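You operate a simulated robot arm through the tools that you are given. There is no shell and no other tool. Be economical: measure what you need, move in short steps, check, and stop when the job is done.

The job below is to be done with a simulated two-armed robot. You get a single attempt, and the scene is never put back.

Task
Fill the white bag to its line, then empty the jug into the clear funnel.
Fine: pour from the blue jug to the green line; the jug goes back; seat the square lid on the funnel after the tip. Set down upright: blue jug.

Only the result counts: the job must be done as asked and must still hold three seconds after the hand-in. Knocking over, shifting, dropping, spilling or breaking anything else fails it. Lids that push on must go on centred and level and be pressed home; caps that screw on are set level and turned clockwise until they are tight.

Robot
Two 7-joint arms with two-finger parallel grippers on one trunk, on a base that drives. Base frame: it is fixed to the floor where the robot stands at the start and does not move with it; the origin is under the middle of the robot, x ahead of it, y to its left, z up. Lengths are in mm, angles in rad, forces in N, time in s.
The left shoulder is at the start at [24, 174, 1466], the right one opposite. With the tool pointing down near the work surface each hand reaches from about 100 to 540 mm from the robot's upright axis, wherever it stands, measured 20 degrees to its own side. Places, roughly: beige square lid (21x21x5 cm) [500, -200, 900]; clear funnel [700, 700, 1100]. Payload 3.6 kg a hand.
The tool frame of a hand sits at the grasp point between the pads (the TCP): z along the fingers, y along the line on which they close. The tips reach 30 mm beyond it. The gripper opens to 110 mm. The fingers are 20 mm wide and 10 mm thick; the gripper's body (48 by 112 mm) begins 55 mm behind the TCP.
Orientation is told as [roll, pitch, yaw] about the base's x, y, z axes, in that order, counted from this pose: with the fingers straight down and closing along the base's y, the tool's x points along the base's -x, its y along +y and its z along -z.

Tools
- The arms move only by the tool servo_tool. It takes "left_increments", "right_increments" or both (then of equal length, played together; a hand with none holds still); each is a list of rows, each a list of 7 numbers: the turn, a rotation vector about the base's x, y, z in units of 5 degrees (1.0 is 5 degrees), then the shift along the base's x, y, z in units of 50 mm (1.0 is 50 mm), then the gripper command, from -1 (fully open) to 1 (shut), values between in proportion. In form: [[wx, wy, wz, x, y, z, hand], ...]. A call has 1 to 8 rows; each row shifts and turns the commanded pose from where the row before left it. A call with a number of a shift or a turn outside -1 to 1 is refused whole. A row lasts 0.2 s, in which the tool goes at most 50 mm and 0.15 rad; a call with a longer step from one row to the next is refused whole, and so is a gripper value outside its range. A pose out of reach is approached as far as the arm can. The call stops where the force on the tool passes 40 N (or 10 N more than at its start, if that is more) or the arm is blocked; 0.2 s more then pass. The fingers move at their own pace (about 153 mm/s each) and stop on an object; they squeeze with about 36 N. The grip force told is the motor's: it shows also when the fingers shut on nothing. Time passes only in rows, and 0.2 s behind the last, so rows that do not move let the fingers close. It gives the time, the measured TCP pose, the force on the tool (base axes), the opening and the grip force at its end, in the units of the frame above (readings bear some noise), with the torque about the TCP (base axes, N m) and any sound that the robot's microphone picked up, and new pictures: "show" is both (left out), scene, wrist or none (wrist: the cameras of the hands that moved).
- Cameras (640 x 400 px; columns grow to the right, rows downward): "scene" is now at [99.3, 29.6, 1643.9]; the picture's right is [0.34, -0.94, 0.00], its down [-0.50, -0.18, -0.85] and it looks along [0.80, 0.29, -0.53] (base axes); focal length 214 px, centre (320, 200). "left" rides on the left gripper at [73, -17, -103] in its tool frame; the picture's right is [0.23, 0.97, 0.00], its down [-0.76, 0.18, -0.62] and it looks along [-0.61, 0.14, 0.78] (tool axes); focal length 222 px, centre (320, 200). "right" rides on the right gripper at [72, 17, -103] in its tool frame; the picture's right is [-0.23, 0.97, 0.00], its down [-0.76, -0.18, -0.62] and it looks along [-0.61, -0.14, 0.78] (tool axes); focal length 222 px, centre (320, 200). There is no depth. A picture from a camera that has moved, and an enlarged one, comes with that camera's place and axes in the base frame and with its lens.
- lift_body(by): slides the trunk up (or, below 0, down) by that many mm; the arms and the scene camera ride with it, the base frame stays. It gives what a move gives, with no picture.
- base_move(legs): drives the robot by 1 to 6 legs, each [ahead, left, turn to the left] in mm, mm and rad, along the robot's own axes; the way and the turn of a leg run together, so that a leg with both is an arc; at most 1500 mm and 3.142 rad a leg. The arms and the cameras ride along, it lands a little off, and it stops where it bumps. It gives what a move gives, and a new picture of the scene camera.
- head_to(pan, tilt): turns the head with the scene camera to pan (to the left, within 1.501 rad either way) and tilt (down, from -0.506 to 1.204), counted from straight ahead of the robot. It gives what a move gives, and a new picture of the scene camera.
- inspect(camera, box): a new picture of the part [left, top, right, bottom] of that camera's present view, enlarged. No time passes.
- finish_job(): hands the job in; it is judged then, once.

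Work in short steps. Places have to be worked out from the pictures, the camera data and where the tool is seen: move nearer, look again, correct. Check each grasp and each placing, and mend what went wrong. You have 120 turns and 260 pictures in all, those below and enlarged ones among them. Open the grippers and draw the arms clear of the work before you hand the job in, unless the task says otherwise; then end with one line.

The tools are called after "Call:" as name(argument=value, ...) on one line, values as JSON. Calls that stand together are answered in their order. servo_tool: Moves the arms, as the interface text tells. Its arguments: {"type":"object","properties":{"left_increments":{"type":"array"},"right_increments":{"type":"array"},"show":{"type":"string","enum":["both","scene","wrist","none"]}},"required":[]} The other tools are called the same way: lift_body (by) slides the trunk up or down; base_move (legs) drives the base; head_to (pan, tilt) turns the head that bears the scene camera; inspect (camera, box) takes an enlarged picture of a part of a camera's view; finish_job () hands the job in.

At the start:

```text
time_s: 0.0
left_eef_pos: [275.4, 307.3, 1494.1]
left_tool_rot: [0.001, 0.0, 0.002]
left_ft_force: [0.1, 0.5, 0.0]
left_torque: [0.01, 0.02, 0.03]
left_gripper_width: 109.9
left_gripper_force: 0.1
right_eef_pos: [284.5, -4.5, 1535.8]
right_tool_rot: [0.001, 0.0, -0.001]
right_ft_force: [0.2, 0.2, 0.7]
right_torque: [0.0, 0.01, 0.01]
right_gripper_width: 109.8
right_gripper_force: 0.1
trunk travel left (down, up): [-580.0, 183.0]
robot x, y, heading: [-1.4, -2.5, 0.001]
head pan, tilt: [0.349, 0.562]
```

scene: 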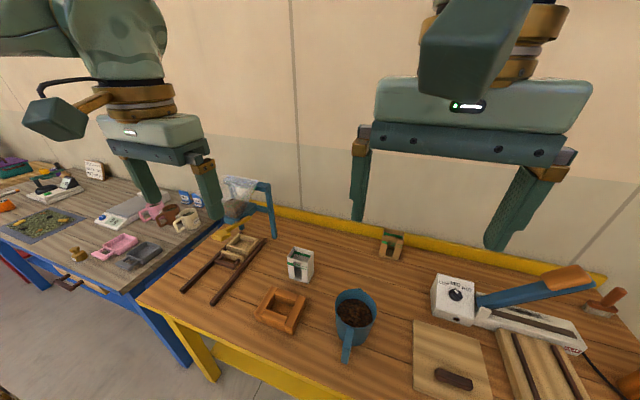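
right: 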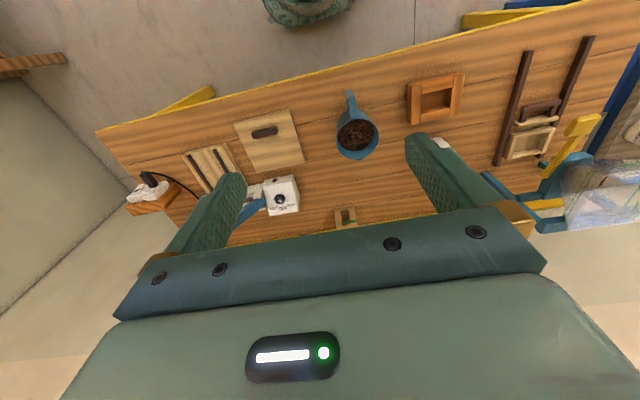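
left: 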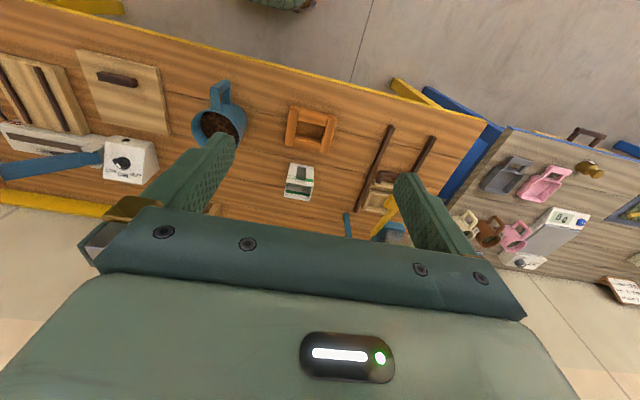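

The table holds a blue jug, a small white bag, a lid with a handle, and a funnel on a stand. I enlarge the views to identify them.

Call:
inspect(camera="scene", box=[220, 220, 420, 370])

Call:
inspect(camera="scene", box=[160, 160, 320, 310])

Call:
inspect(camera="scene", box=[400, 250, 640, 400])

```text
2.67 times, centred on (320, 295) of scene
camera zoom: at [99.3, 29.6, 1643.9], right [0.34, -0.94, 0.0], down [-0.5, -0.18, -0.85], along [0.8, 0.29, -0.53], focal length 572 px, centre (320, -53)
```

zoom: 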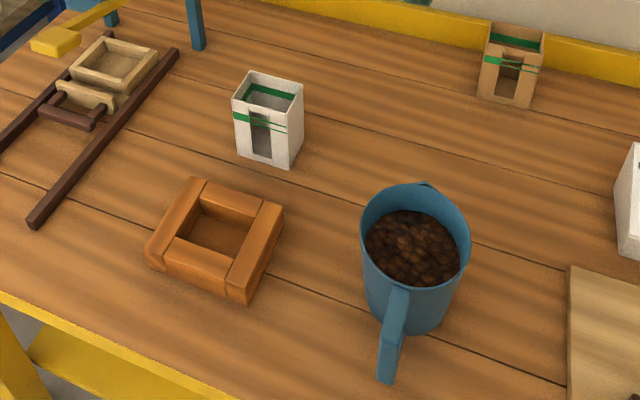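

```text
2.67 times, centred on (240, 235) of scene
camera zoom: at [99.3, 29.6, 1643.9], right [0.34, -0.94, 0.0], down [-0.5, -0.18, -0.85], along [0.8, 0.29, -0.53], focal length 572 px, centre (533, 107)
```

zoom: 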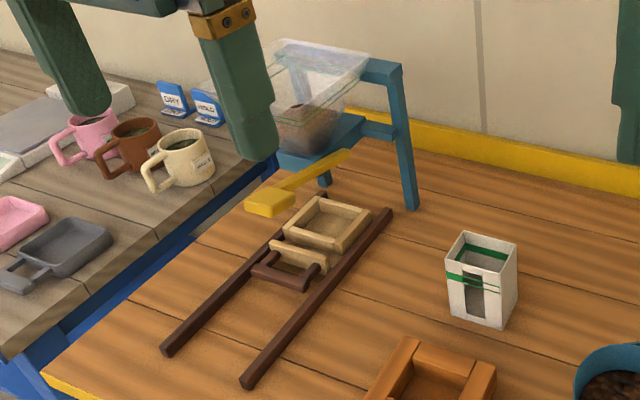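

```text
2.67 times, centred on (520, 325) of scene
camera zoom: at [99.3, 29.6, 1643.9], right [0.34, -0.94, 0.0], down [-0.5, -0.18, -0.85], along [0.8, 0.29, -0.53], focal length 572 px, centre (-213, -133)
```

zoom: 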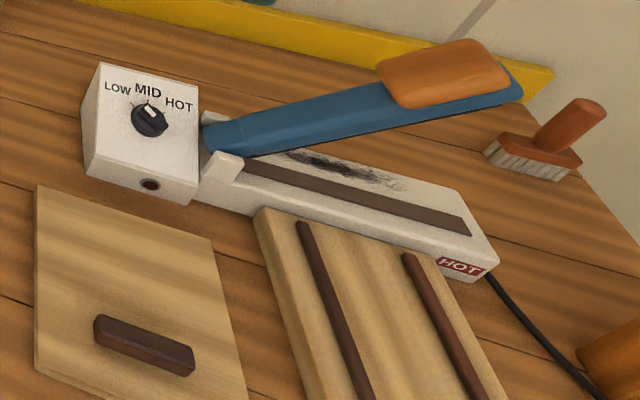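

The jug stands at about (510, 58), handle towards me, and the bag at about (635, 315). I lower the trunk to bring the arms to working height and look again.

Call:
lift_body(by=-250)

Call:
head_to(pan=0.35, tilt=0.75)

```text
time_s: 2.6
left_eef_pos: [274.7, 306.4, 1244.3]
left_tool_rot: [0.001, -0.001, 0.002]
left_ft_force: [-0.5, 0.1, -0.2]
left_torque: [0.01, -0.03, -0.01]
left_gripper_width: 109.9
left_gripper_force: 0.2
right_eef_pos: [284.4, -5.7, 1284.7]
right_tool_rot: [0.0, 0.001, -0.001]
right_ft_force: [0.8, 0.4, -0.8]
right_torque: [0.01, 0.0, 0.02]
right_gripper_width: 110.0
right_gripper_force: 0.0
trunk travel left (down, up): [-330.0, 433.0]
robot x, y, heading: [-2.0, 0.3, -0.006]
head pan, tilt: [0.349, 0.562]
```

```text
time_s: 3.3
left_eef_pos: [276.3, 305.6, 1243.1]
left_tool_rot: [0.001, 0.001, 0.002]
left_ft_force: [0.6, -0.1, -0.1]
left_torque: [-0.01, -0.02, 0.02]
left_gripper_width: 109.9
left_gripper_force: 0.1
right_eef_pos: [285.8, -5.8, 1285.7]
right_tool_rot: [-0.001, 0.003, 0.001]
right_ft_force: [0.1, -0.3, 0.6]
right_torque: [0.03, -0.01, -0.01]
right_gripper_width: 109.9
right_gripper_force: 0.1
trunk travel left (down, up): [-330.0, 433.0]
robot x, y, heading: [-2.0, 0.1, 0.001]
head pan, tilt: [0.351, 0.75]
camera scene: at [145.2, 27.5, 1375.7], right [0.34, -0.94, 0.0], down [-0.64, -0.23, -0.73], along [0.69, 0.25, -0.68], focal length 214 px, centre (320, 200)
```

scene: 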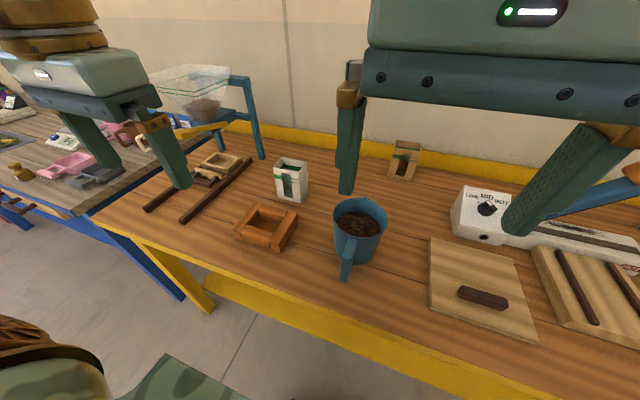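

I zoom in on the jug, bag and handle.

Call:
inspect(camera="scene", box=[300, 180, 420, 300])

Call:
inspect(camera="right", box=[260, 40, 460, 180])

Call:
inspect(camera="left", box=[100, 40, 400, 240])

```text
3.33 times, centred on (360, 240) of scene
camera zoom: at [145.2, 27.5, 1375.7], right [0.34, -0.94, 0.0], down [-0.64, -0.23, -0.73], along [0.69, 0.25, -0.68], focal length 715 px, centre (187, 67)
```

zoom: 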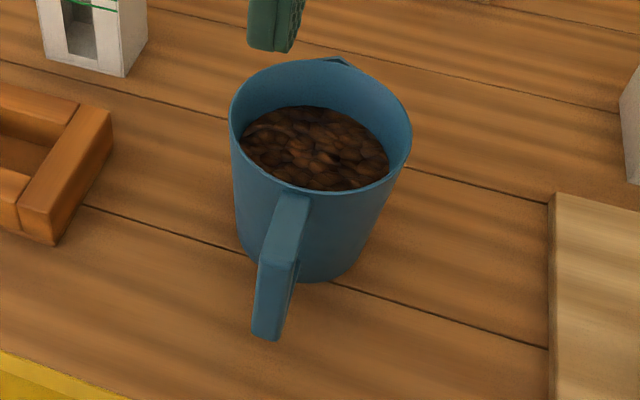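

```text
2.86 times, centred on (360, 110) of right
camera zoom: at [212.1, 12.1, 1389.2], right [0.23, 0.97, 0.0], down [0.76, -0.18, 0.62], along [0.61, -0.14, -0.78], focal length 635 px, centre (206, 457)
```

zoom: 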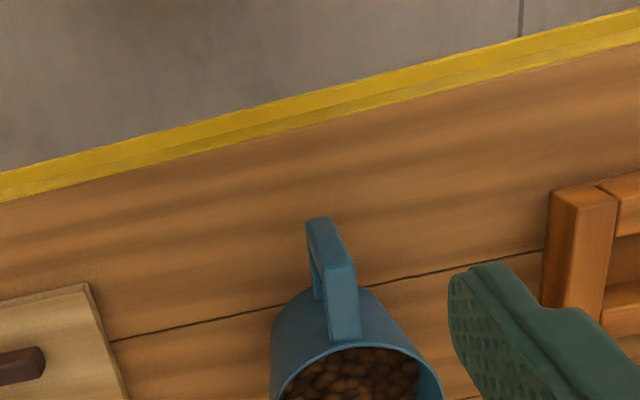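

```text
2.00 times, centred on (250, 140) of left
camera zoom: at [203.6, 289.0, 1347.4], right [-0.23, 0.97, 0.0], down [0.76, 0.18, 0.62], along [0.61, 0.14, -0.78], focal length 444 px, centre (460, 320)
```

zoom: 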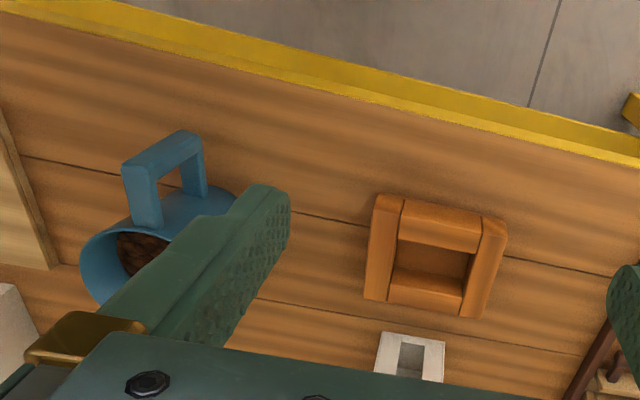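

The table top is at about z 875, the jug's rim centre at about (495, 58, 1005), and its handle strap at about x 395, y 58. I move the right arm aside and start pitching the left tool towards horizontal, to take the handle from behind.

Call:
servo_tool(left_increments=[[0, -1, 0, 0, 0, 0, -1], [0, -1, 0, 0, 0, 0, -1], [0, -1, 0, 0, 0, 0, -1], [0, -1, 0, 0, 0, 0, -1], [0, -1, 0, 0, 0, 0, -1], [0, -1, 0, 0, 0, 0, -1], [0, -1, 0, 0, 0, 0, -1], [0, -1, 0, 0, 0, 0, -1]], right_increments=[[0, 0, 0, -0.5, -1, 0, -1], [0, 0, 0, -0.5, -1, 0, -1], [0, 0, 0, 0, -1, 0, -1], [0, 0, 0, 0, -1, 0, -1], [0, 0, 0, 0, -1, 0, -1], [0, 0, 0, 0, 0, 0, -1], [0, 0, 0, 0, 0, 0, -1], [0, 0, 0, 0, 0, 0, -1]], show="none")

Call:
servo_tool(left_increments=[[0, -1, 0, 0, -0.5, 0, -1], [0, -1, 0, 0, -0.5, 0, -1], [0, -1, 0, 0, -0.5, 0, -1], [0, -1, 0, 0, -0.5, 0, -1], [0, -1, 0, 0, -0.5, 0, -1], [0, -1, 0, 0, -0.5, 0, -1], [0, -1, 0, 0, -0.5, 0, -1], [0, -1, 0, 0, -0.5, 0, -1]])

```text
refused: row 1 steps farther than a row can; nothing moved
```

```text
time_s: 5.1
left_eef_pos: [288.0, 115.9, 1245.0]
left_tool_rot: [-0.004, -0.66, 0.036]
left_ft_force: [-25.1, 25.7, -8.4]
left_torque: [0.15, -0.37, -1.69]
left_gripper_width: 97.0
left_gripper_force: 0.1
left hand out of reach, approached as far as the arm can: row 7, 8
right_eef_pos: [289.8, -5.4, 1284.0]
right_tool_rot: [0.004, 0.001, -0.009]
right_ft_force: [25.6, -25.5, 8.7]
right_torque: [-0.07, -0.49, -1.33]
right_gripper_width: 97.6
right_gripper_force: 0.0
trunk travel left (down, up): [-330.0, 433.0]
robot x, y, heading: [1.1, -0.2, -0.004]
head pan, tilt: [0.351, 0.75]
camera scene: at [147.2, 32.0, 1374.8], right [0.4, -0.92, 0.0], down [-0.63, -0.27, -0.73], along [0.67, 0.29, -0.68], focal length 214 px, centre (320, 200)
camera left: at [168.2, 96.0, 1282.2], right [-0.21, 0.97, -0.14], down [0.21, 0.19, 0.96], along [0.95, 0.17, -0.25], focal length 222 px, centre (320, 200)
```

scene: 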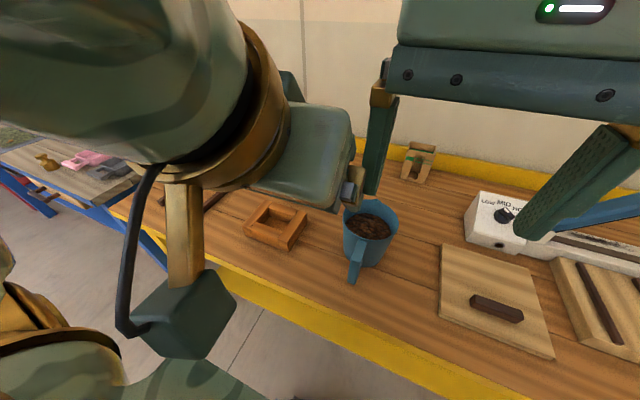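
left: 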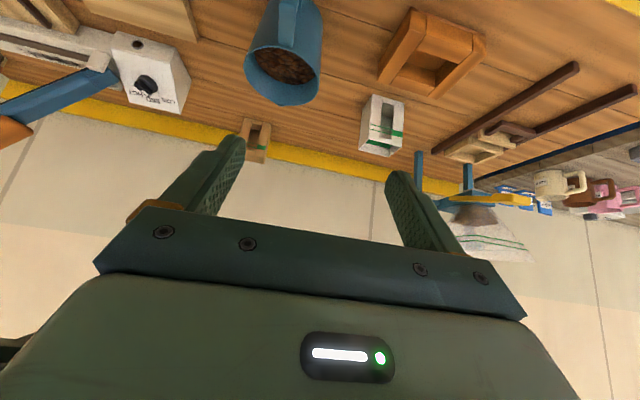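

The first call was refused, so the hands touched each other. I back the right hand off to its own side.

Call:
servo_tool(left_increments=[[0, 0, 0, 0, 0.3, 0, -1], [0, 0, 0, 0, 0, 0, -1], [0, 0, 0, 0, 0, 0, -1], [0, 0, 0, 0, 0, 0, -1], [0, 0, 0, 0, 0, 0, -1], [0, 0, 0, 0, 0, 0, -1]], right_increments=[[0, 0, 0, 0, -0.9, 0, -1], [0, 0, 0, 0, -0.9, 0, -1], [0, 0, 0, 0, -0.9, 0, -1], [0, 0, 0, 0, -0.9, 0, -1], [0, 0, 0, 0, -0.9, 0, -1], [0, 0, 0, 0, -0.9, 0, -1]], show="scene")

```text
time_s: 6.5
left_eef_pos: [280.0, 122.0, 1256.4]
left_tool_rot: [0.002, -0.69, 0.006]
left_ft_force: [1.0, -0.2, 0.0]
left_torque: [0.03, 0.0, -0.01]
left_gripper_width: 110.2
left_gripper_force: 0.0
right_eef_pos: [284.4, -277.6, 1285.2]
right_tool_rot: [0.002, 0.003, 0.001]
right_ft_force: [-0.5, -0.9, -0.3]
right_torque: [0.02, -0.02, 0.0]
right_gripper_width: 109.9
right_gripper_force: 0.1
trunk travel left (down, up): [-330.0, 433.0]
robot x, y, heading: [1.4, -0.5, -0.002]
head pan, tilt: [0.351, 0.75]
camera scene: at [141.6, 37.0, 1380.4], right [0.47, -0.88, 0.0], down [-0.57, -0.3, -0.77], along [0.68, 0.36, -0.64], focal length 214 px, centre (320, 200)
```

scene: 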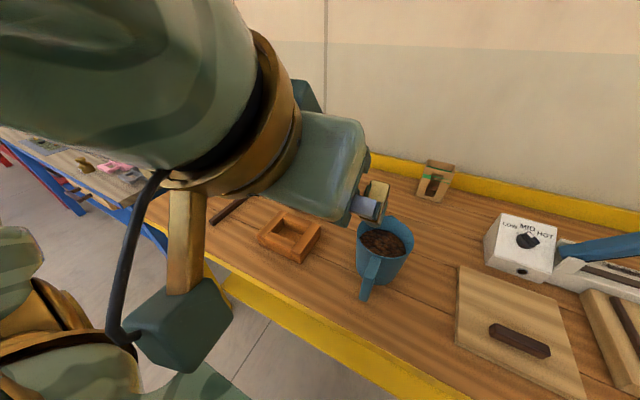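

The head camera seems to be nudged by the forearm. I move the left hand forwards, left and down, away from the head.

Call:
servo_tool(left_increments=[[0, 0, 0, 0.5, 0.5, -0.5, -1], [0, 0, 0, 0.5, 0.5, -0.5, -1], [0, 0, 0, 0.5, 0, -0.5, -1], [0, 0, 0, 0.5, 0, -0.5, -1], [0, 0, 0, 0, 0, -0.5, -1], [0, 0, 0, 0, 0, 0, -1]])

```text
time_s: 7.9
left_eef_pos: [399.4, 157.8, 1154.1]
left_tool_rot: [-0.001, -0.699, 0.001]
left_ft_force: [0.2, -0.2, 0.1]
left_torque: [-0.01, 0.01, 0.01]
left_gripper_width: 110.0
left_gripper_force: 0.1
left hand out of reach, approached as far as the arm can: row 1, 2
right_eef_pos: [285.0, -276.4, 1286.8]
right_tool_rot: [-0.001, 0.002, 0.0]
right_ft_force: [0.5, -0.6, -0.2]
right_torque: [0.03, -0.03, 0.0]
right_gripper_width: 110.3
right_gripper_force: 0.1
trunk travel left (down, up): [-330.0, 433.0]
robot x, y, heading: [0.1, -0.7, -0.002]
head pan, tilt: [0.351, 0.75]
camera scene: at [145.1, 27.2, 1375.7], right [0.34, -0.94, 0.0], down [-0.64, -0.23, -0.73], along [0.69, 0.25, -0.68], focal length 214 px, centre (320, 200)
camera left: at [278.3, 142.4, 1186.2], right [-0.17, 0.97, -0.15], down [0.18, 0.18, 0.97], along [0.97, 0.14, -0.21], focal length 222 px, centre (320, 200)
```

scene: 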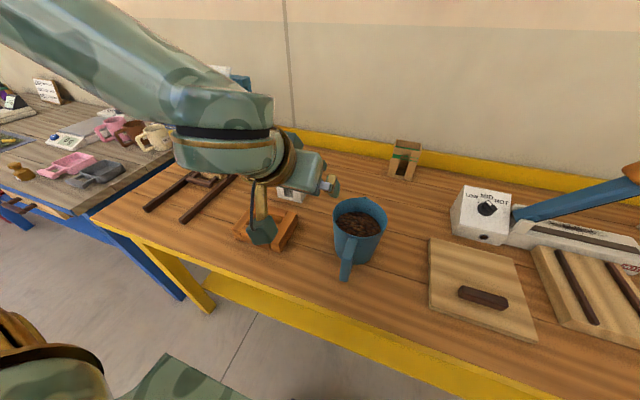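
left: 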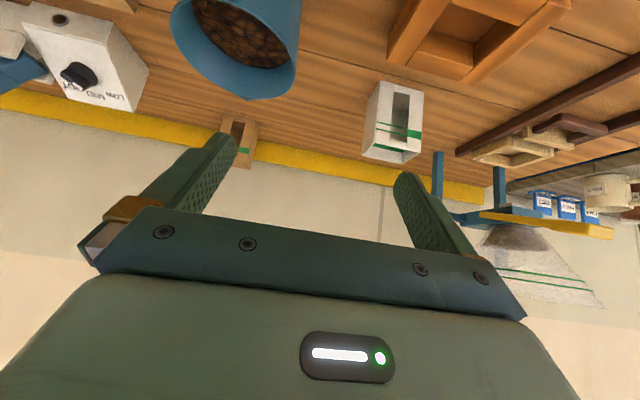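

The arm is clear of the head now. I keep pitching to about -70° while moving behind the handle.

Call:
servo_tool(left_increments=[[0, -1, 0, -0.3, -0.3, -0.1, -1], [0, -1, 0, -0.3, -0.3, -0.3, -1], [0, -1, 0, -0.3, -0.3, -0.5, -1], [0, -1, 0, -0.3, -0.3, -0.5, -1], [0, -1, 0, -0.2, -0.3, -0.5, -1], [0, -1, 0, 0, -0.3, -0.5, -1], [0, 0, 0, 0, -0.2, -0.5, -1]])

```text
time_s: 9.5
left_eef_pos: [457.5, 146.3, 1211.3]
left_tool_rot: [-0.004, -1.216, 0.003]
left_ft_force: [0.9, 0.7, -0.3]
left_torque: [0.01, 0.0, -0.03]
left_gripper_width: 109.6
left_gripper_force: 0.0
left hand out of reach, approached as far as the arm can: row 1, 2, 3, 4, 5, 6, 7
right_eef_pos: [286.5, -276.6, 1284.7]
right_tool_rot: [0.0, 0.002, 0.0]
right_ft_force: [-0.1, 0.2, -0.2]
right_torque: [0.02, 0.01, 0.03]
right_gripper_width: 109.9
right_gripper_force: 0.1
trunk travel left (down, up): [-330.0, 433.0]
robot x, y, heading: [-0.8, 0.6, -0.001]
head pan, tilt: [0.351, 0.75]
camera scene: at [145.8, 27.3, 1375.5], right [0.34, -0.94, 0.0], down [-0.64, -0.23, -0.73], along [0.69, 0.25, -0.68], focal length 214 px, centre (320, 200)
camera left: at [335.7, 129.2, 1178.9], right [-0.08, 0.97, -0.21], down [-0.32, 0.18, 0.93], along [0.94, 0.14, 0.3], focal length 222 px, centre (320, 200)
```

scene: 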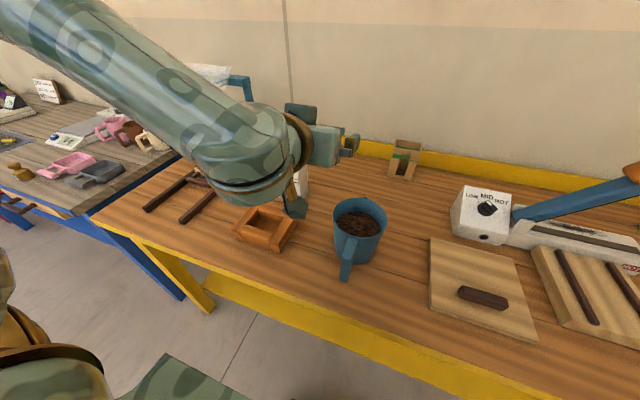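
left: 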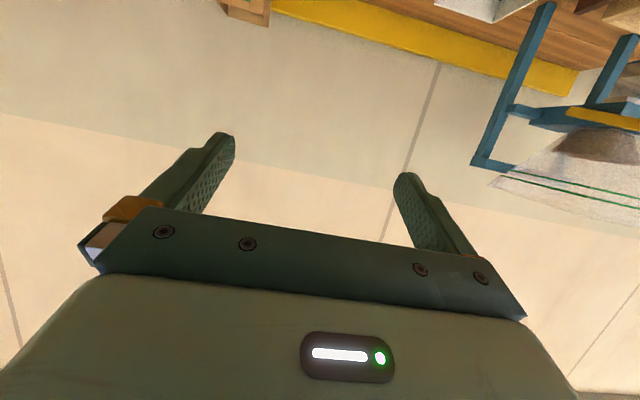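

The arm cannot fold this close to the body. I back the robot up by 250 mm so the hand can come at the handle with the arm extended.

Call:
base_move(legs=[[-250, 0, 0]])

```text
time_s: 11.3
left_eef_pos: [203.3, 146.1, 1211.0]
left_tool_rot: [-0.003, -1.218, 0.003]
left_ft_force: [-0.5, -0.5, 0.1]
left_torque: [0.0, 0.03, 0.01]
left_gripper_width: 110.0
left_gripper_force: 0.2
right_eef_pos: [32.0, -277.2, 1285.2]
right_tool_rot: [0.002, 0.001, -0.001]
right_ft_force: [0.7, 0.2, -0.6]
right_torque: [0.01, -0.02, -0.01]
right_gripper_width: 110.1
right_gripper_force: 0.1
trunk travel left (down, up): [-330.0, 433.0]
robot x, y, heading: [-254.8, -1.9, 0.002]
head pan, tilt: [0.351, 0.75]
camera scene: at [-107.8, 27.2, 1375.7], right [0.34, -0.94, 0.0], down [-0.64, -0.23, -0.73], along [0.69, 0.25, -0.68], focal length 214 px, centre (320, 200)
```

scene: 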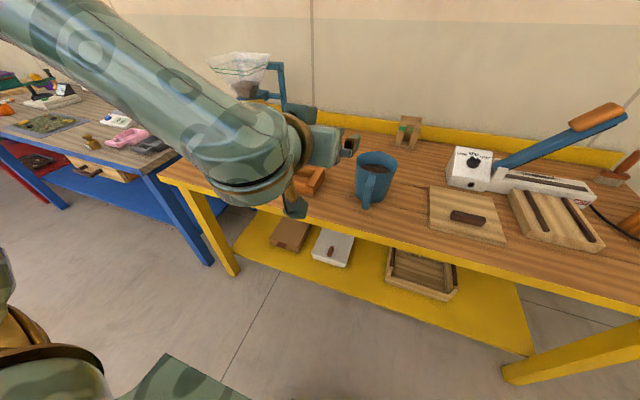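

Now I move the hand forward, down and right to behind the handle.

Call:
servo_tool(left_increments=[[0, 0, 0, 0.3, -0.4, -0.7, -1], [0, 0, 0, 0.3, -0.4, -0.7, -1], [0, 0, 0, 0.3, -0.4, -0.7, -1], [0, 0, 0, 0.3, -0.4, -0.7, -1], [0, 0, 0, 0.3, -0.2, -0.7, -1], [0, 0, 0, 0.3, 0, -0.5, -1], [0, 0, 0, 0.3, 0, 0, -1]])

```text
time_s: 12.9
left_eef_pos: [273.0, 149.8, 1207.4]
left_tool_rot: [-0.002, -1.212, -0.001]
left_ft_force: [0.7, -0.2, 0.1]
left_torque: [-0.01, 0.0, 0.03]
left_gripper_width: 109.7
left_gripper_force: 0.0
left hand out of reach, approached as far as the arm can: row 1, 2, 3, 4, 5, 6
right_eef_pos: [33.7, -275.2, 1286.0]
right_tool_rot: [0.0, 0.002, 0.0]
right_ft_force: [0.5, 0.4, 1.8]
right_torque: [0.01, 0.0, -0.05]
right_gripper_width: 109.8
right_gripper_force: 0.1
trunk travel left (down, up): [-330.0, 433.0]
robot x, y, heading: [-251.1, 2.3, 0.003]
head pan, tilt: [0.351, 0.75]
camera scene: at [-106.2, 27.1, 1375.6], right [0.34, -0.94, 0.0], down [-0.64, -0.23, -0.73], along [0.69, 0.25, -0.68], focal length 214 px, centre (320, 200)
camera left: at [151.9, 133.1, 1176.3], right [-0.08, 0.97, -0.21], down [-0.31, 0.18, 0.93], along [0.95, 0.14, 0.29], focal length 222 px, centre (320, 200)
```

scene: 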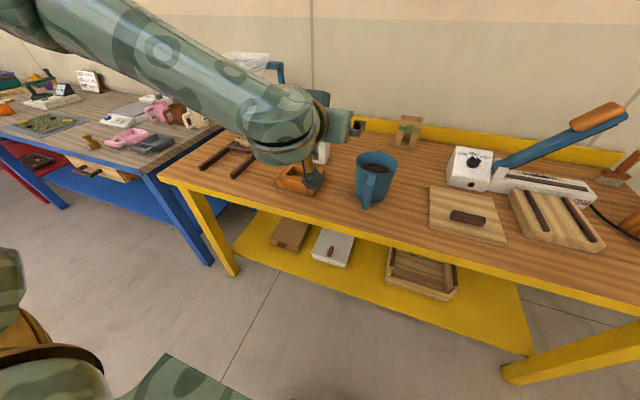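
left: 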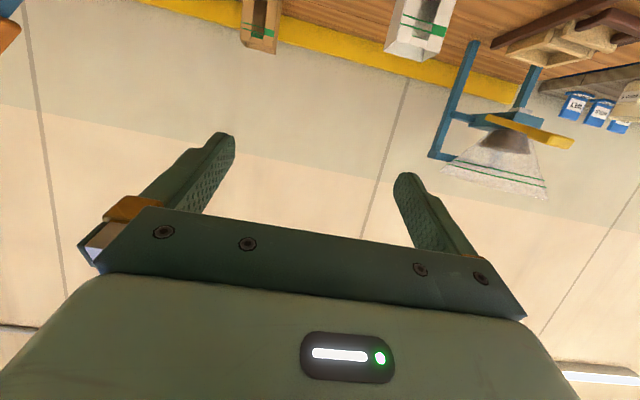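

The wrist limit stops me because the shoulder is high above the target. I lower the trunk further, so the forearm comes in flatter.

Call:
lift_body(by=-230)

Call:
servo_tool(left_increments=[[0, 0, 0, 0.2, -0.4, 0, -1], [0, 0, 0, 0.2, -0.4, 0, -1], [0, 0, 0, 0.2, -0.4, 0, -1], [0, 0, 0, 0.2, -0.4, 0, -1], [0, 0, 0, 0.2, -0.2, 0, -1], [0, 0, 0, 0, 0, 0, -1]])

```text
time_s: 15.4
left_eef_pos: [299.6, 151.0, 941.5]
left_tool_rot: [-0.004, -1.13, 0.001]
left_ft_force: [0.5, -0.3, 0.1]
left_torque: [0.01, 0.0, -0.02]
left_gripper_width: 110.3
left_gripper_force: 0.0
right_eef_pos: [32.7, -275.6, 1054.4]
right_tool_rot: [0.001, 0.002, 0.0]
right_ft_force: [-0.1, 0.0, -0.8]
right_torque: [0.0, -0.02, 0.0]
right_gripper_width: 110.1
right_gripper_force: 0.0
trunk travel left (down, up): [-100.0, 663.0]
robot x, y, heading: [-254.3, -3.6, -0.002]
head pan, tilt: [0.351, 0.75]
```

```text
time_s: 16.8
left_eef_pos: [352.6, 109.0, 971.9]
left_tool_rot: [-0.005, -1.127, 0.005]
left_ft_force: [-0.6, -0.3, -0.8]
left_torque: [0.03, -0.02, 0.0]
left_gripper_width: 109.9
left_gripper_force: 0.1
left hand out of reach, approached as far as the arm can: row 1, 2, 3, 4, 5
right_eef_pos: [34.6, -275.2, 1055.1]
right_tool_rot: [0.002, 0.001, 0.001]
right_ft_force: [-0.1, 0.5, 0.5]
right_torque: [-0.01, -0.01, 0.02]
right_gripper_width: 109.9
right_gripper_force: 0.1
trunk travel left (down, up): [-100.0, 663.0]
robot x, y, heading: [-250.0, 3.6, -0.002]
head pan, tilt: [0.351, 0.75]
camera scene: at [12.1, 27.2, 1135.8], right [0.34, -0.94, 0.0], down [-0.64, -0.23, -0.73], along [0.69, 0.25, -0.68], focal length 214 px, centre (320, 200)
camera left: at [228.2, 92.4, 951.3], right [-0.1, 0.97, -0.21], down [-0.24, 0.18, 0.95], along [0.97, 0.14, 0.21], focal length 222 px, centre (320, 200)
```

scene: 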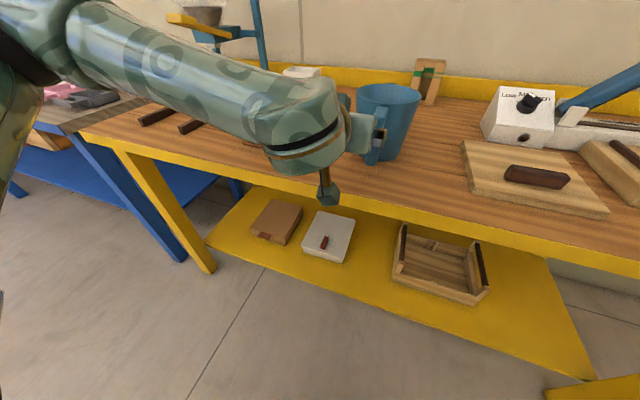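
left: 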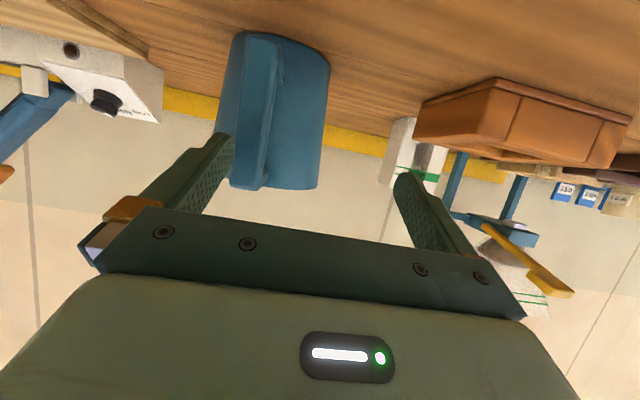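

Now the handle is right between my fingers' planes but the arm stays short in y. I back off slightly and shift the base to the right so the handle lies to the left of the robot.

Call:
base_move(legs=[[-50, 0, 0], [0, -150, 0]])

Call:
servo_tool(left_increments=[[0, 0, 0, 0, 0.5, 0, -1], [0, 0, 0, 0, 0.5, 0, -1], [0, 0, 0, 0, 0.5, 0, -1], [0, 0, 0, 0, 0.5, 0, -1]], show="wrist")

```text
time_s: 18.6
left_eef_pos: [303.2, -42.8, 972.9]
left_tool_rot: [-0.005, -1.128, -0.002]
left_ft_force: [0.3, 0.7, 0.1]
left_torque: [-0.02, 0.06, 0.03]
left_gripper_width: 110.1
left_gripper_force: 0.0
right_eef_pos: [-18.7, -428.8, 1055.4]
right_tool_rot: [0.001, 0.003, -0.001]
right_ft_force: [-0.8, 0.0, 0.6]
right_torque: [0.0, -0.01, -0.01]
right_gripper_width: 110.2
right_gripper_force: 0.0
trunk travel left (down, up): [-100.0, 663.0]
robot x, y, heading: [-303.0, -150.3, 0.0]
head pan, tilt: [0.351, 0.75]
camera scene: at [-37.8, -125.2, 1135.7], right [0.34, -0.94, 0.0], down [-0.64, -0.23, -0.73], along [0.69, 0.25, -0.68], focal length 214 px, centre (320, 200)
```

scene: 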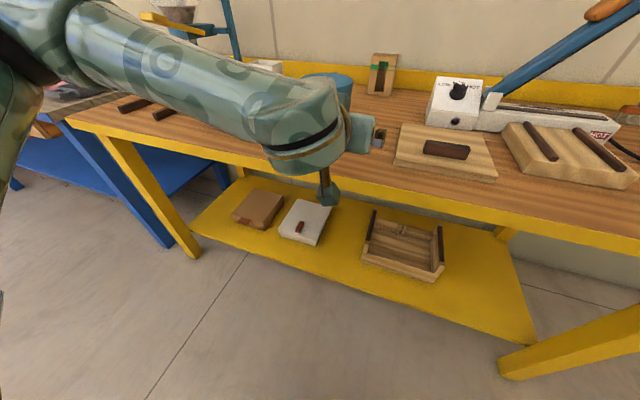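

```text
time_s: 19.6
left_eef_pos: [302.0, 57.7, 972.8]
left_tool_rot: [-0.008, -1.128, 0.004]
left_ft_force: [-0.4, 0.3, 0.1]
left_torque: [0.0, 0.03, 0.01]
left_gripper_width: 109.9
left_gripper_force: 0.1
right_eef_pos: [-17.0, -427.3, 1055.0]
right_tool_rot: [-0.001, 0.003, -0.002]
right_ft_force: [-0.5, -0.5, -0.5]
right_torque: [0.01, 0.02, 0.04]
right_gripper_width: 110.1
right_gripper_force: 0.1
trunk travel left (down, up): [-100.0, 663.0]
robot x, y, heading: [-297.8, -149.7, -0.0]
head pan, tilt: [0.351, 0.75]
camera left: at [177.8, 41.3, 951.6], right [-0.09, 0.97, -0.21], down [-0.23, 0.18, 0.95], along [0.97, 0.14, 0.21], focal length 222 px, centre (320, 200)
```

left: 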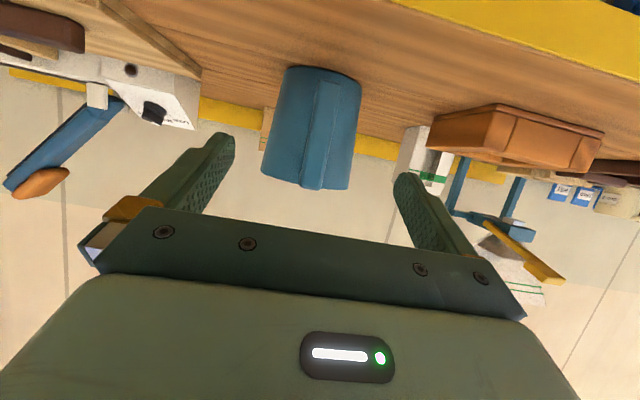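

The hand now follows commands and the handle is ahead of the gripper. I zoom in to centre on it.

Call:
inspect(camera="left", box=[240, 50, 400, 200])

```text
2.67 times, centred on (320, 125) of left
camera zoom: at [177.8, 41.3, 951.6], right [-0.09, 0.97, -0.21], down [-0.23, 0.18, 0.95], along [0.97, 0.14, 0.21], focal length 592 px, centre (320, 400)
```

zoom: 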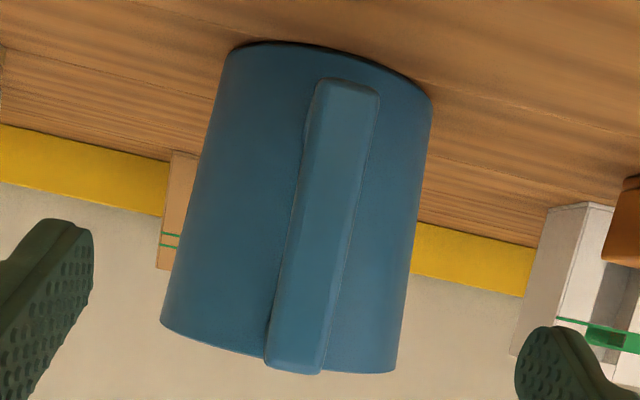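

The handle runs over z 892–988 at y≈60. I advance to x≈393, z≈955 with a slight extra pitch.

Call:
servo_tool(left_increments=[[0, -0.5, 0, 0.4, 0.02, -0.1, -1], [0, -0.5, 0, 0.4, 0.02, -0.1, -1], [0, 0, 0, 0.4, 0, -0.1, -1], [0, 0, 0, 0.4, 0, -0.06, -1], [0, 0, 0, 0.22, 0, 0, -1]])

```text
time_s: 20.9
left_eef_pos: [332.8, 59.5, 965.4]
left_tool_rot: [-0.006, -1.192, 0.003]
left_ft_force: [0.4, -1.1, 0.2]
left_torque: [0.0, 0.0, -0.01]
left_gripper_width: 110.2
left_gripper_force: 0.0
left hand out of reach, approached as far as the arm can: row 2, 3, 4, 5
right_eef_pos: [-17.2, -427.4, 1054.7]
right_tool_rot: [0.0, 0.001, -0.002]
right_ft_force: [-0.2, -0.3, 0.5]
right_torque: [-0.02, -0.03, 0.03]
right_gripper_width: 110.1
right_gripper_force: 0.0
trunk travel left (down, up): [-100.0, 663.0]
robot x, y, heading: [-300.9, -150.5, -0.003]
head pan, tilt: [0.351, 0.75]
camera scene: at [-37.8, -124.1, 1135.7], right [0.34, -0.94, 0.0], down [-0.64, -0.23, -0.73], along [0.69, 0.25, -0.68], focal length 214 px, centre (320, 200)
camera left: at [210.0, 42.7, 936.0], right [-0.08, 0.97, -0.21], down [-0.3, 0.18, 0.94], along [0.95, 0.14, 0.27], focal length 222 px, centre (320, 200)
```

scene: 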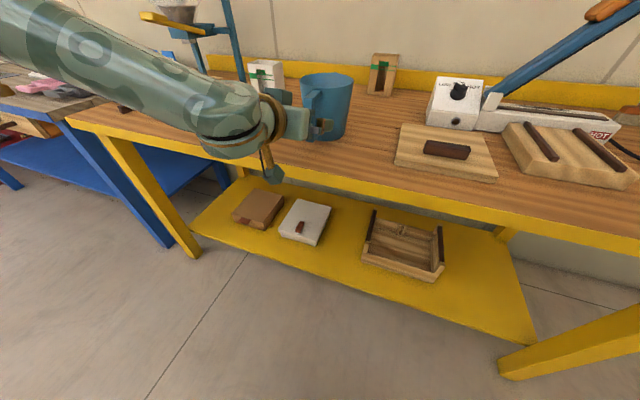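
left: 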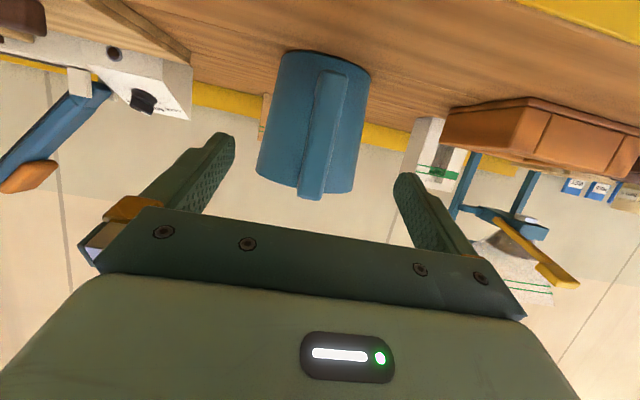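

This is now the far limit of the arm, so I drive the base forward 60 mm, carrying the open fingers around the handle.

Call:
base_move(legs=[[58, 0, 0]])

Call:
inspect(camera="left", box=[160, 20, 480, 220])

```text
time_s: 21.8
left_eef_pos: [393.2, 59.5, 964.6]
left_tool_rot: [-0.006, -1.191, 0.002]
left_ft_force: [0.8, -1.3, 0.0]
left_torque: [-0.03, -0.03, 0.01]
left_gripper_width: 110.1
left_gripper_force: 0.0
right_eef_pos: [42.9, -427.5, 1055.1]
right_tool_rot: [0.0, 0.003, -0.003]
right_ft_force: [1.1, 0.0, -0.1]
right_torque: [-0.02, 0.02, 0.0]
right_gripper_width: 110.1
right_gripper_force: 0.0
trunk travel left (down, up): [-100.0, 663.0]
robot x, y, heading: [-238.1, -149.8, 0.0]
head pan, tilt: [0.351, 0.75]
camera scene: at [22.1, -124.1, 1135.3], right [0.34, -0.94, 0.0], down [-0.64, -0.23, -0.73], along [0.69, 0.25, -0.68], focal length 214 px, centre (320, 200)
```

scene: 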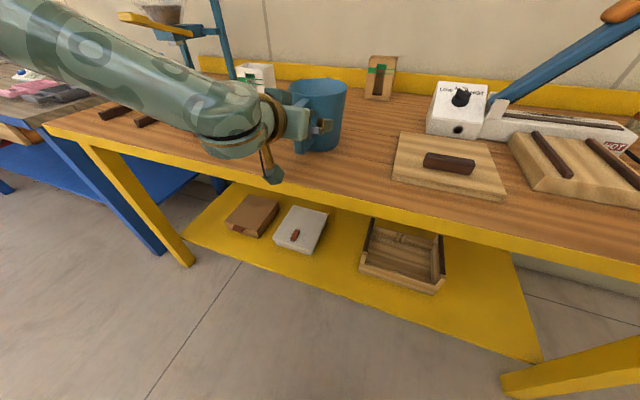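

```text
2.00 times, centred on (320, 120) of left
camera zoom: at [269.6, 42.8, 935.2], right [-0.08, 0.97, -0.21], down [-0.3, 0.18, 0.94], along [0.95, 0.14, 0.27], focal length 444 px, centre (320, 360)
```

zoom: 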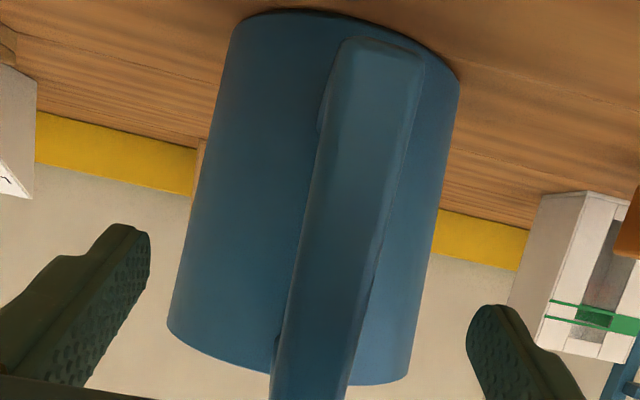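

The fingers straddle the handle with y well centred. I close the gripper.

Call:
servo_tool(left_increments=[[0, 0, 0, 0, 0, 0, 1], [0, 0, 0, 0, 0, 0, 1], [0, 0, 0, 0, 0, 0, 1], [0, 0, 0, 0, 0, 0, 1]])

```text
time_s: 22.8
left_eef_pos: [389.9, 59.0, 965.2]
left_tool_rot: [-0.006, -1.193, 0.0]
left_ft_force: [-0.8, -0.5, 0.5]
left_torque: [0.15, 0.0, 0.05]
left_gripper_width: 22.0
left_gripper_force: 36.1
right_eef_pos: [41.7, -428.4, 1055.3]
right_tool_rot: [0.0, 0.003, -0.002]
right_ft_force: [-0.1, 0.2, -0.2]
right_torque: [-0.01, -0.01, -0.01]
right_gripper_width: 110.1
right_gripper_force: 0.0
trunk travel left (down, up): [-100.0, 663.0]
robot x, y, heading: [-241.3, -147.6, 0.002]
head pan, tilt: [0.351, 0.75]
camera scene: at [20.9, -124.1, 1135.7], right [0.34, -0.94, 0.0], down [-0.64, -0.23, -0.73], along [0.69, 0.25, -0.68], focal length 214 px, centre (320, 200)
camera left: at [268.6, 42.8, 936.0], right [-0.08, 0.97, -0.21], down [-0.3, 0.18, 0.94], along [0.95, 0.14, 0.27], focal length 222 px, centre (320, 200)
```

scene: 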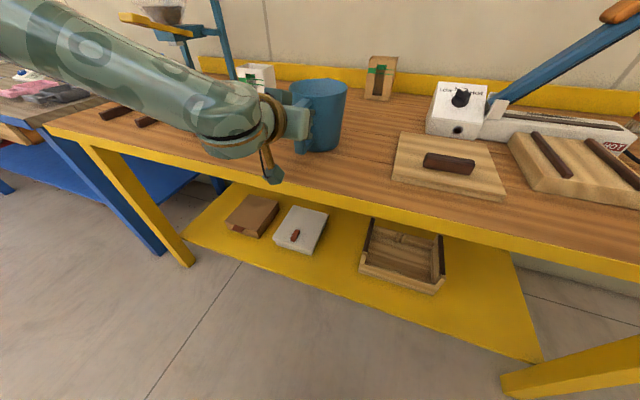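
left: 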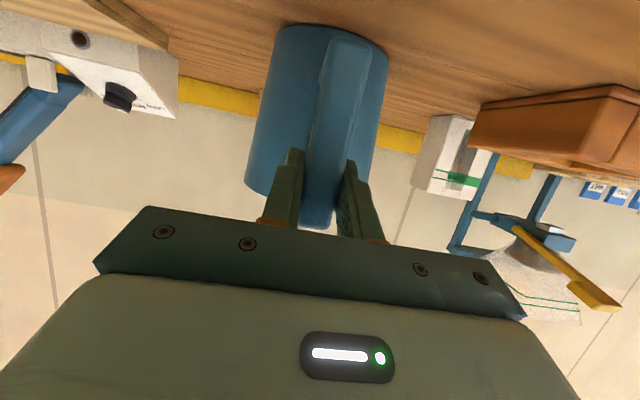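

Gripped at 22 mm wide. Home grip pose: (390, 59, 965), pitch -1.193. I lift with the trunk and check for slip.

Call:
lift_body(by=60)

Call:
servo_tool(left_increments=[[0, 0, 0, 0, 0, 0, 1]])

```text
time_s: 23.8
left_eef_pos: [391.8, 60.3, 1023.1]
left_tool_rot: [-0.007, -1.189, 0.002]
left_ft_force: [0.9, 0.0, -6.3]
left_torque: [-0.03, 0.55, 0.03]
left_gripper_width: 21.6
left_gripper_force: 35.9
right_eef_pos: [43.4, -427.5, 1114.1]
right_tool_rot: [0.002, 0.004, 0.0]
right_ft_force: [-0.6, -0.2, 0.1]
right_torque: [0.02, 0.0, -0.03]
right_gripper_width: 110.1
right_gripper_force: 0.0
trunk travel left (down, up): [-160.0, 603.0]
robot x, y, heading: [-242.2, -150.7, -0.004]
head pan, tilt: [0.351, 0.75]
```

```text
time_s: 24.2
left_eef_pos: [390.8, 59.4, 1024.9]
left_tool_rot: [-0.007, -1.191, 0.002]
left_ft_force: [1.2, -0.1, -6.5]
left_torque: [-0.01, 0.53, 0.02]
left_gripper_width: 21.9
left_gripper_force: 35.8
right_eef_pos: [41.9, -426.8, 1114.1]
right_tool_rot: [0.0, 0.002, -0.003]
right_ft_force: [0.6, 0.3, 0.2]
right_torque: [-0.01, -0.02, 0.02]
right_gripper_width: 110.1
right_gripper_force: 0.1
trunk travel left (down, up): [-160.0, 603.0]
robot x, y, heading: [-244.1, -151.5, -0.001]
head pan, tilt: [0.351, 0.75]
camera scene: at [-14.5, -123.9, 1199.5], right [0.34, -0.94, 0.0], down [-0.64, -0.23, -0.73], along [0.69, 0.25, -0.68], focal length 214 px, centre (320, 200)
camera left: at [269.3, 42.9, 995.4], right [-0.08, 0.97, -0.21], down [-0.3, 0.18, 0.94], along [0.95, 0.14, 0.27], focal length 222 px, centre (320, 200)
```

scene: 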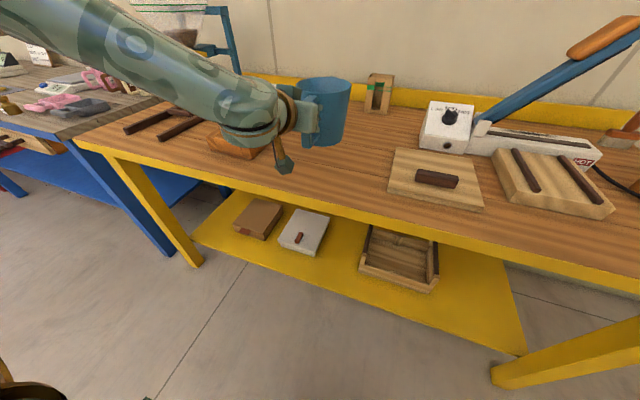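
left: 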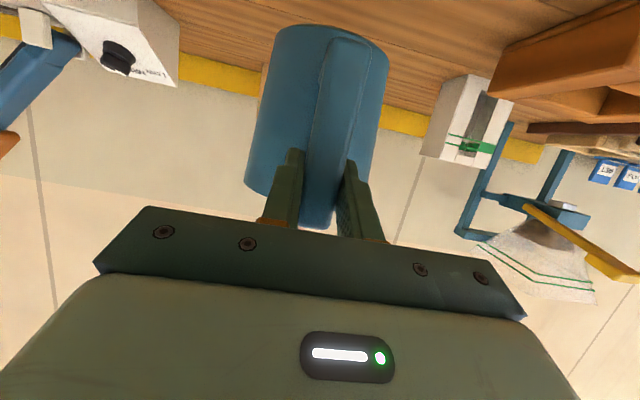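

The jug holds firmly (about 6.4 N). I look closely at the bag from the left camera to find its line.

Call:
inspect(camera="left", box=[400, 60, 520, 180])

Call:
inspect(camera="left", box=[440, 160, 640, 320])

```text
3.33 times, centred on (460, 120) of left
camera zoom: at [269.3, 42.9, 995.4], right [-0.08, 0.97, -0.21], down [-0.3, 0.18, 0.94], along [0.95, 0.14, 0.27], focal length 740 px, centre (-147, 467)
```

zoom: 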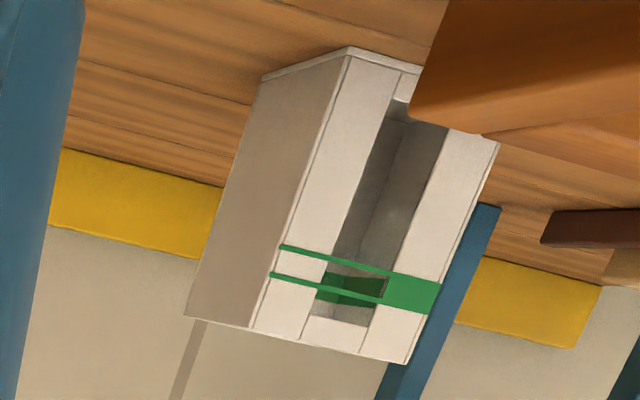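

```text
2.50 times, centred on (540, 240) of left
camera zoom: at [269.3, 42.9, 995.4], right [-0.08, 0.97, -0.21], down [-0.3, 0.18, 0.94], along [0.95, 0.14, 0.27], focal length 555 px, centre (-230, 100)
```

zoom: 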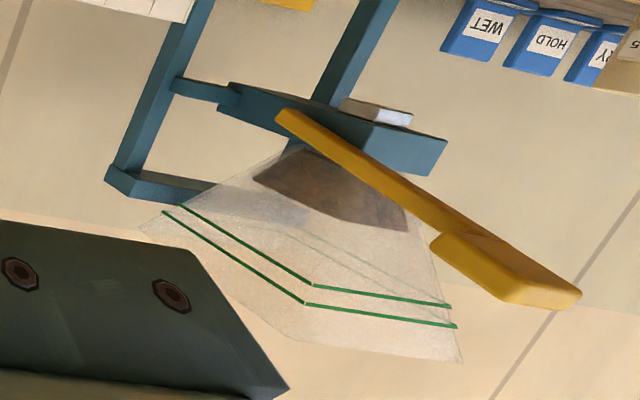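

The bag (about 70 mm square, top at z≈989) has a band between two green lines; its near corner is at about (589, 251). I raise the trunk to carry the jug high over everything and drive left in front of the bag.

Call:
lift_body(by=180)

Call:
base_move(legs=[[0, 240, 0]])

```text
time_s: 26.2
left_eef_pos: [391.3, 59.8, 1204.3]
left_tool_rot: [-0.006, -1.19, 0.002]
left_ft_force: [0.7, 0.0, -5.5]
left_torque: [-0.02, 0.53, -0.01]
left_gripper_width: 21.8
left_gripper_force: 36.0
right_eef_pos: [42.9, -428.1, 1294.7]
right_tool_rot: [0.0, 0.003, -0.001]
right_ft_force: [-0.1, 0.6, -0.5]
right_torque: [-0.02, 0.02, -0.01]
right_gripper_width: 110.0
right_gripper_force: 0.1
trunk travel left (down, up): [-340.0, 423.0]
robot x, y, heading: [-244.3, -152.8, 0.0]
head pan, tilt: [0.351, 0.75]
```

```text
time_s: 28.0
left_eef_pos: [391.4, 300.9, 1203.6]
left_tool_rot: [-0.009, -1.192, 0.006]
left_ft_force: [0.3, 0.7, -6.2]
left_torque: [-0.03, 0.53, -0.02]
left_gripper_width: 21.9
left_gripper_force: 35.9
right_eef_pos: [43.5, -186.5, 1294.9]
right_tool_rot: [0.001, 0.002, -0.001]
right_ft_force: [0.1, 0.5, 0.6]
right_torque: [-0.03, 0.01, -0.03]
right_gripper_width: 110.0
right_gripper_force: 0.1
trunk travel left (down, up): [-340.0, 423.0]
robot x, y, heading: [-242.2, 88.6, -0.0]
head pan, tilt: [0.351, 0.75]
camera scene: at [-100.7, 117.0, 1385.7], right [0.34, -0.94, 0.0], down [-0.64, -0.24, -0.73], along [0.69, 0.25, -0.68], focal length 214 px, centre (320, 200)
```

scene: 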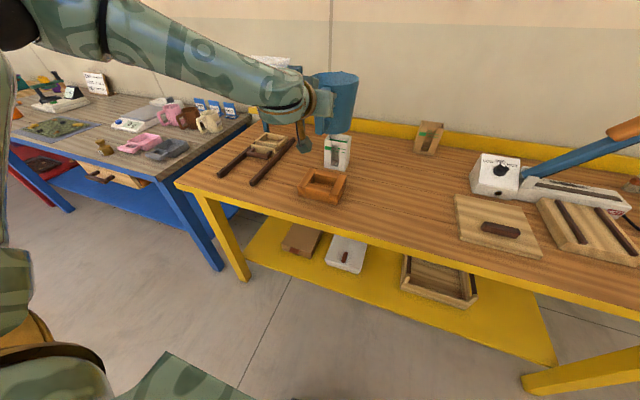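

Refining: table z≈861, bag centre ≈(668, 318), top z≈988, opening about 85×60 mm. I tilt the jug 20° (no flow yet) while drawing the hand back to gain reach for driving ahead.

Call:
servo_tool(left_increments=[[0, 1, 0, -0.4, 0, 0, 1], [0, 1, 0, -0.4, 0, 0, 1], [0, 1, 0, -0.4, 0, 0, 1], [0, 1, 0, -0.4, 0, 0, 1]])

```text
time_s: 29.0
left_eef_pos: [310.5, 299.5, 1205.4]
left_tool_rot: [-0.006, -0.843, 0.001]
left_ft_force: [-0.8, -0.3, -4.8]
left_torque: [0.03, 0.43, 0.01]
left_gripper_width: 21.7
left_gripper_force: 36.3
right_eef_pos: [41.8, -188.3, 1295.0]
right_tool_rot: [0.0, 0.001, 0.0]
right_ft_force: [0.0, -0.8, -0.5]
right_torque: [0.02, 0.0, 0.01]
right_gripper_width: 110.0
right_gripper_force: 0.0
trunk travel left (down, up): [-340.0, 423.0]
robot x, y, heading: [-244.6, 87.2, -0.0]
head pan, tilt: [0.351, 0.75]
camera scene: at [-101.6, 116.2, 1385.8], right [0.34, -0.94, 0.0], down [-0.64, -0.23, -0.73], along [0.69, 0.25, -0.68], focal length 214 px, centre (320, 200)
camera left: at [185.8, 283.3, 1220.3], right [-0.15, 0.97, -0.17], down [0.04, 0.18, 0.98], along [0.99, 0.14, -0.07], focal length 222 px, centre (320, 200)
```

scene: 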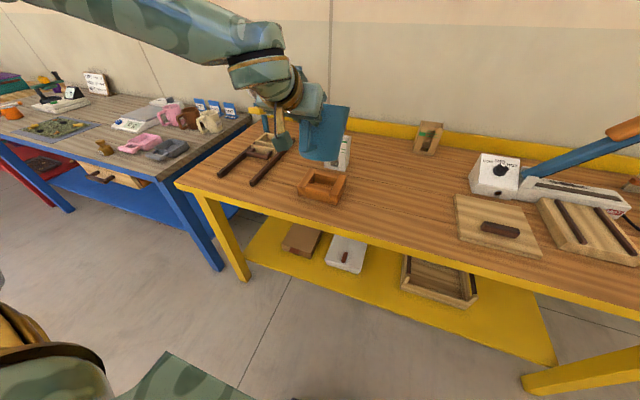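
left: 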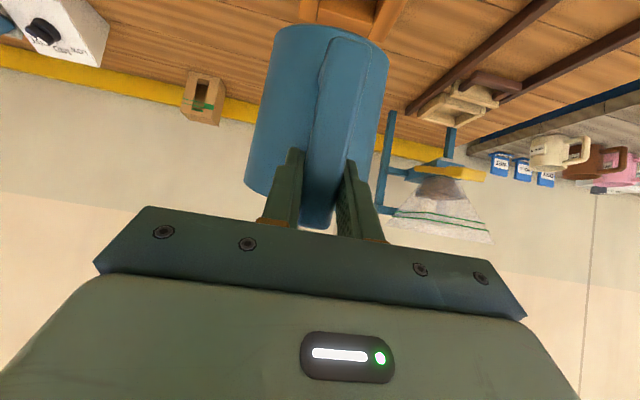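

Next I drive ahead 190 mm and 18 mm left, keeping the jug well above the bag.

Call:
base_move(legs=[[185, 18, 0]])

```text
time_s: 30.5
left_eef_pos: [499.5, 316.6, 1204.9]
left_tool_rot: [-0.005, -0.841, 0.001]
left_ft_force: [1.2, -0.1, -6.4]
left_torque: [-0.04, 0.4, -0.01]
left_gripper_width: 21.9
left_gripper_force: 35.5
right_eef_pos: [228.7, -169.6, 1295.3]
right_tool_rot: [0.0, 0.004, -0.003]
right_ft_force: [0.7, 0.4, -0.6]
right_torque: [0.01, 0.05, 0.01]
right_gripper_width: 109.8
right_gripper_force: 0.0
trunk travel left (down, up): [-340.0, 423.0]
robot x, y, heading: [-60.6, 106.5, -0.006]
head pan, tilt: [0.351, 0.75]
camera scene: at [85.9, 133.6, 1385.6], right [0.34, -0.94, 0.0], down [-0.64, -0.23, -0.73], along [0.69, 0.25, -0.68], focal length 214 px, centre (320, 200)
```

scene: 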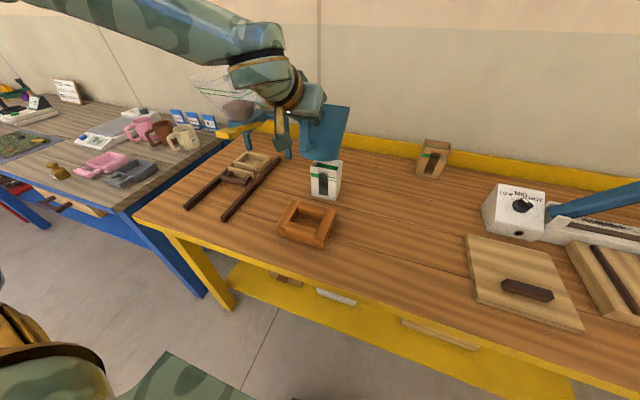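

I zoom on bag and jug to check the bag's place from this viewpoint.

Call:
inspect(camera="scene", box=[260, 90, 400, 250])

```text
2.50 times, centred on (330, 170) of scene
camera zoom: at [85.9, 133.6, 1385.6], right [0.34, -0.94, 0.0], down [-0.64, -0.23, -0.73], along [0.69, 0.25, -0.68], focal length 536 px, centre (295, 275)
```

zoom: 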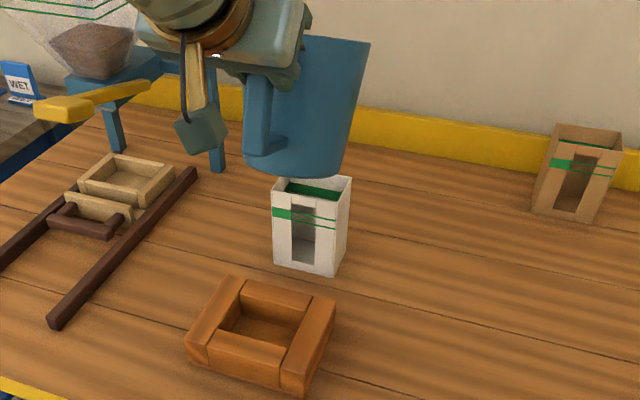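

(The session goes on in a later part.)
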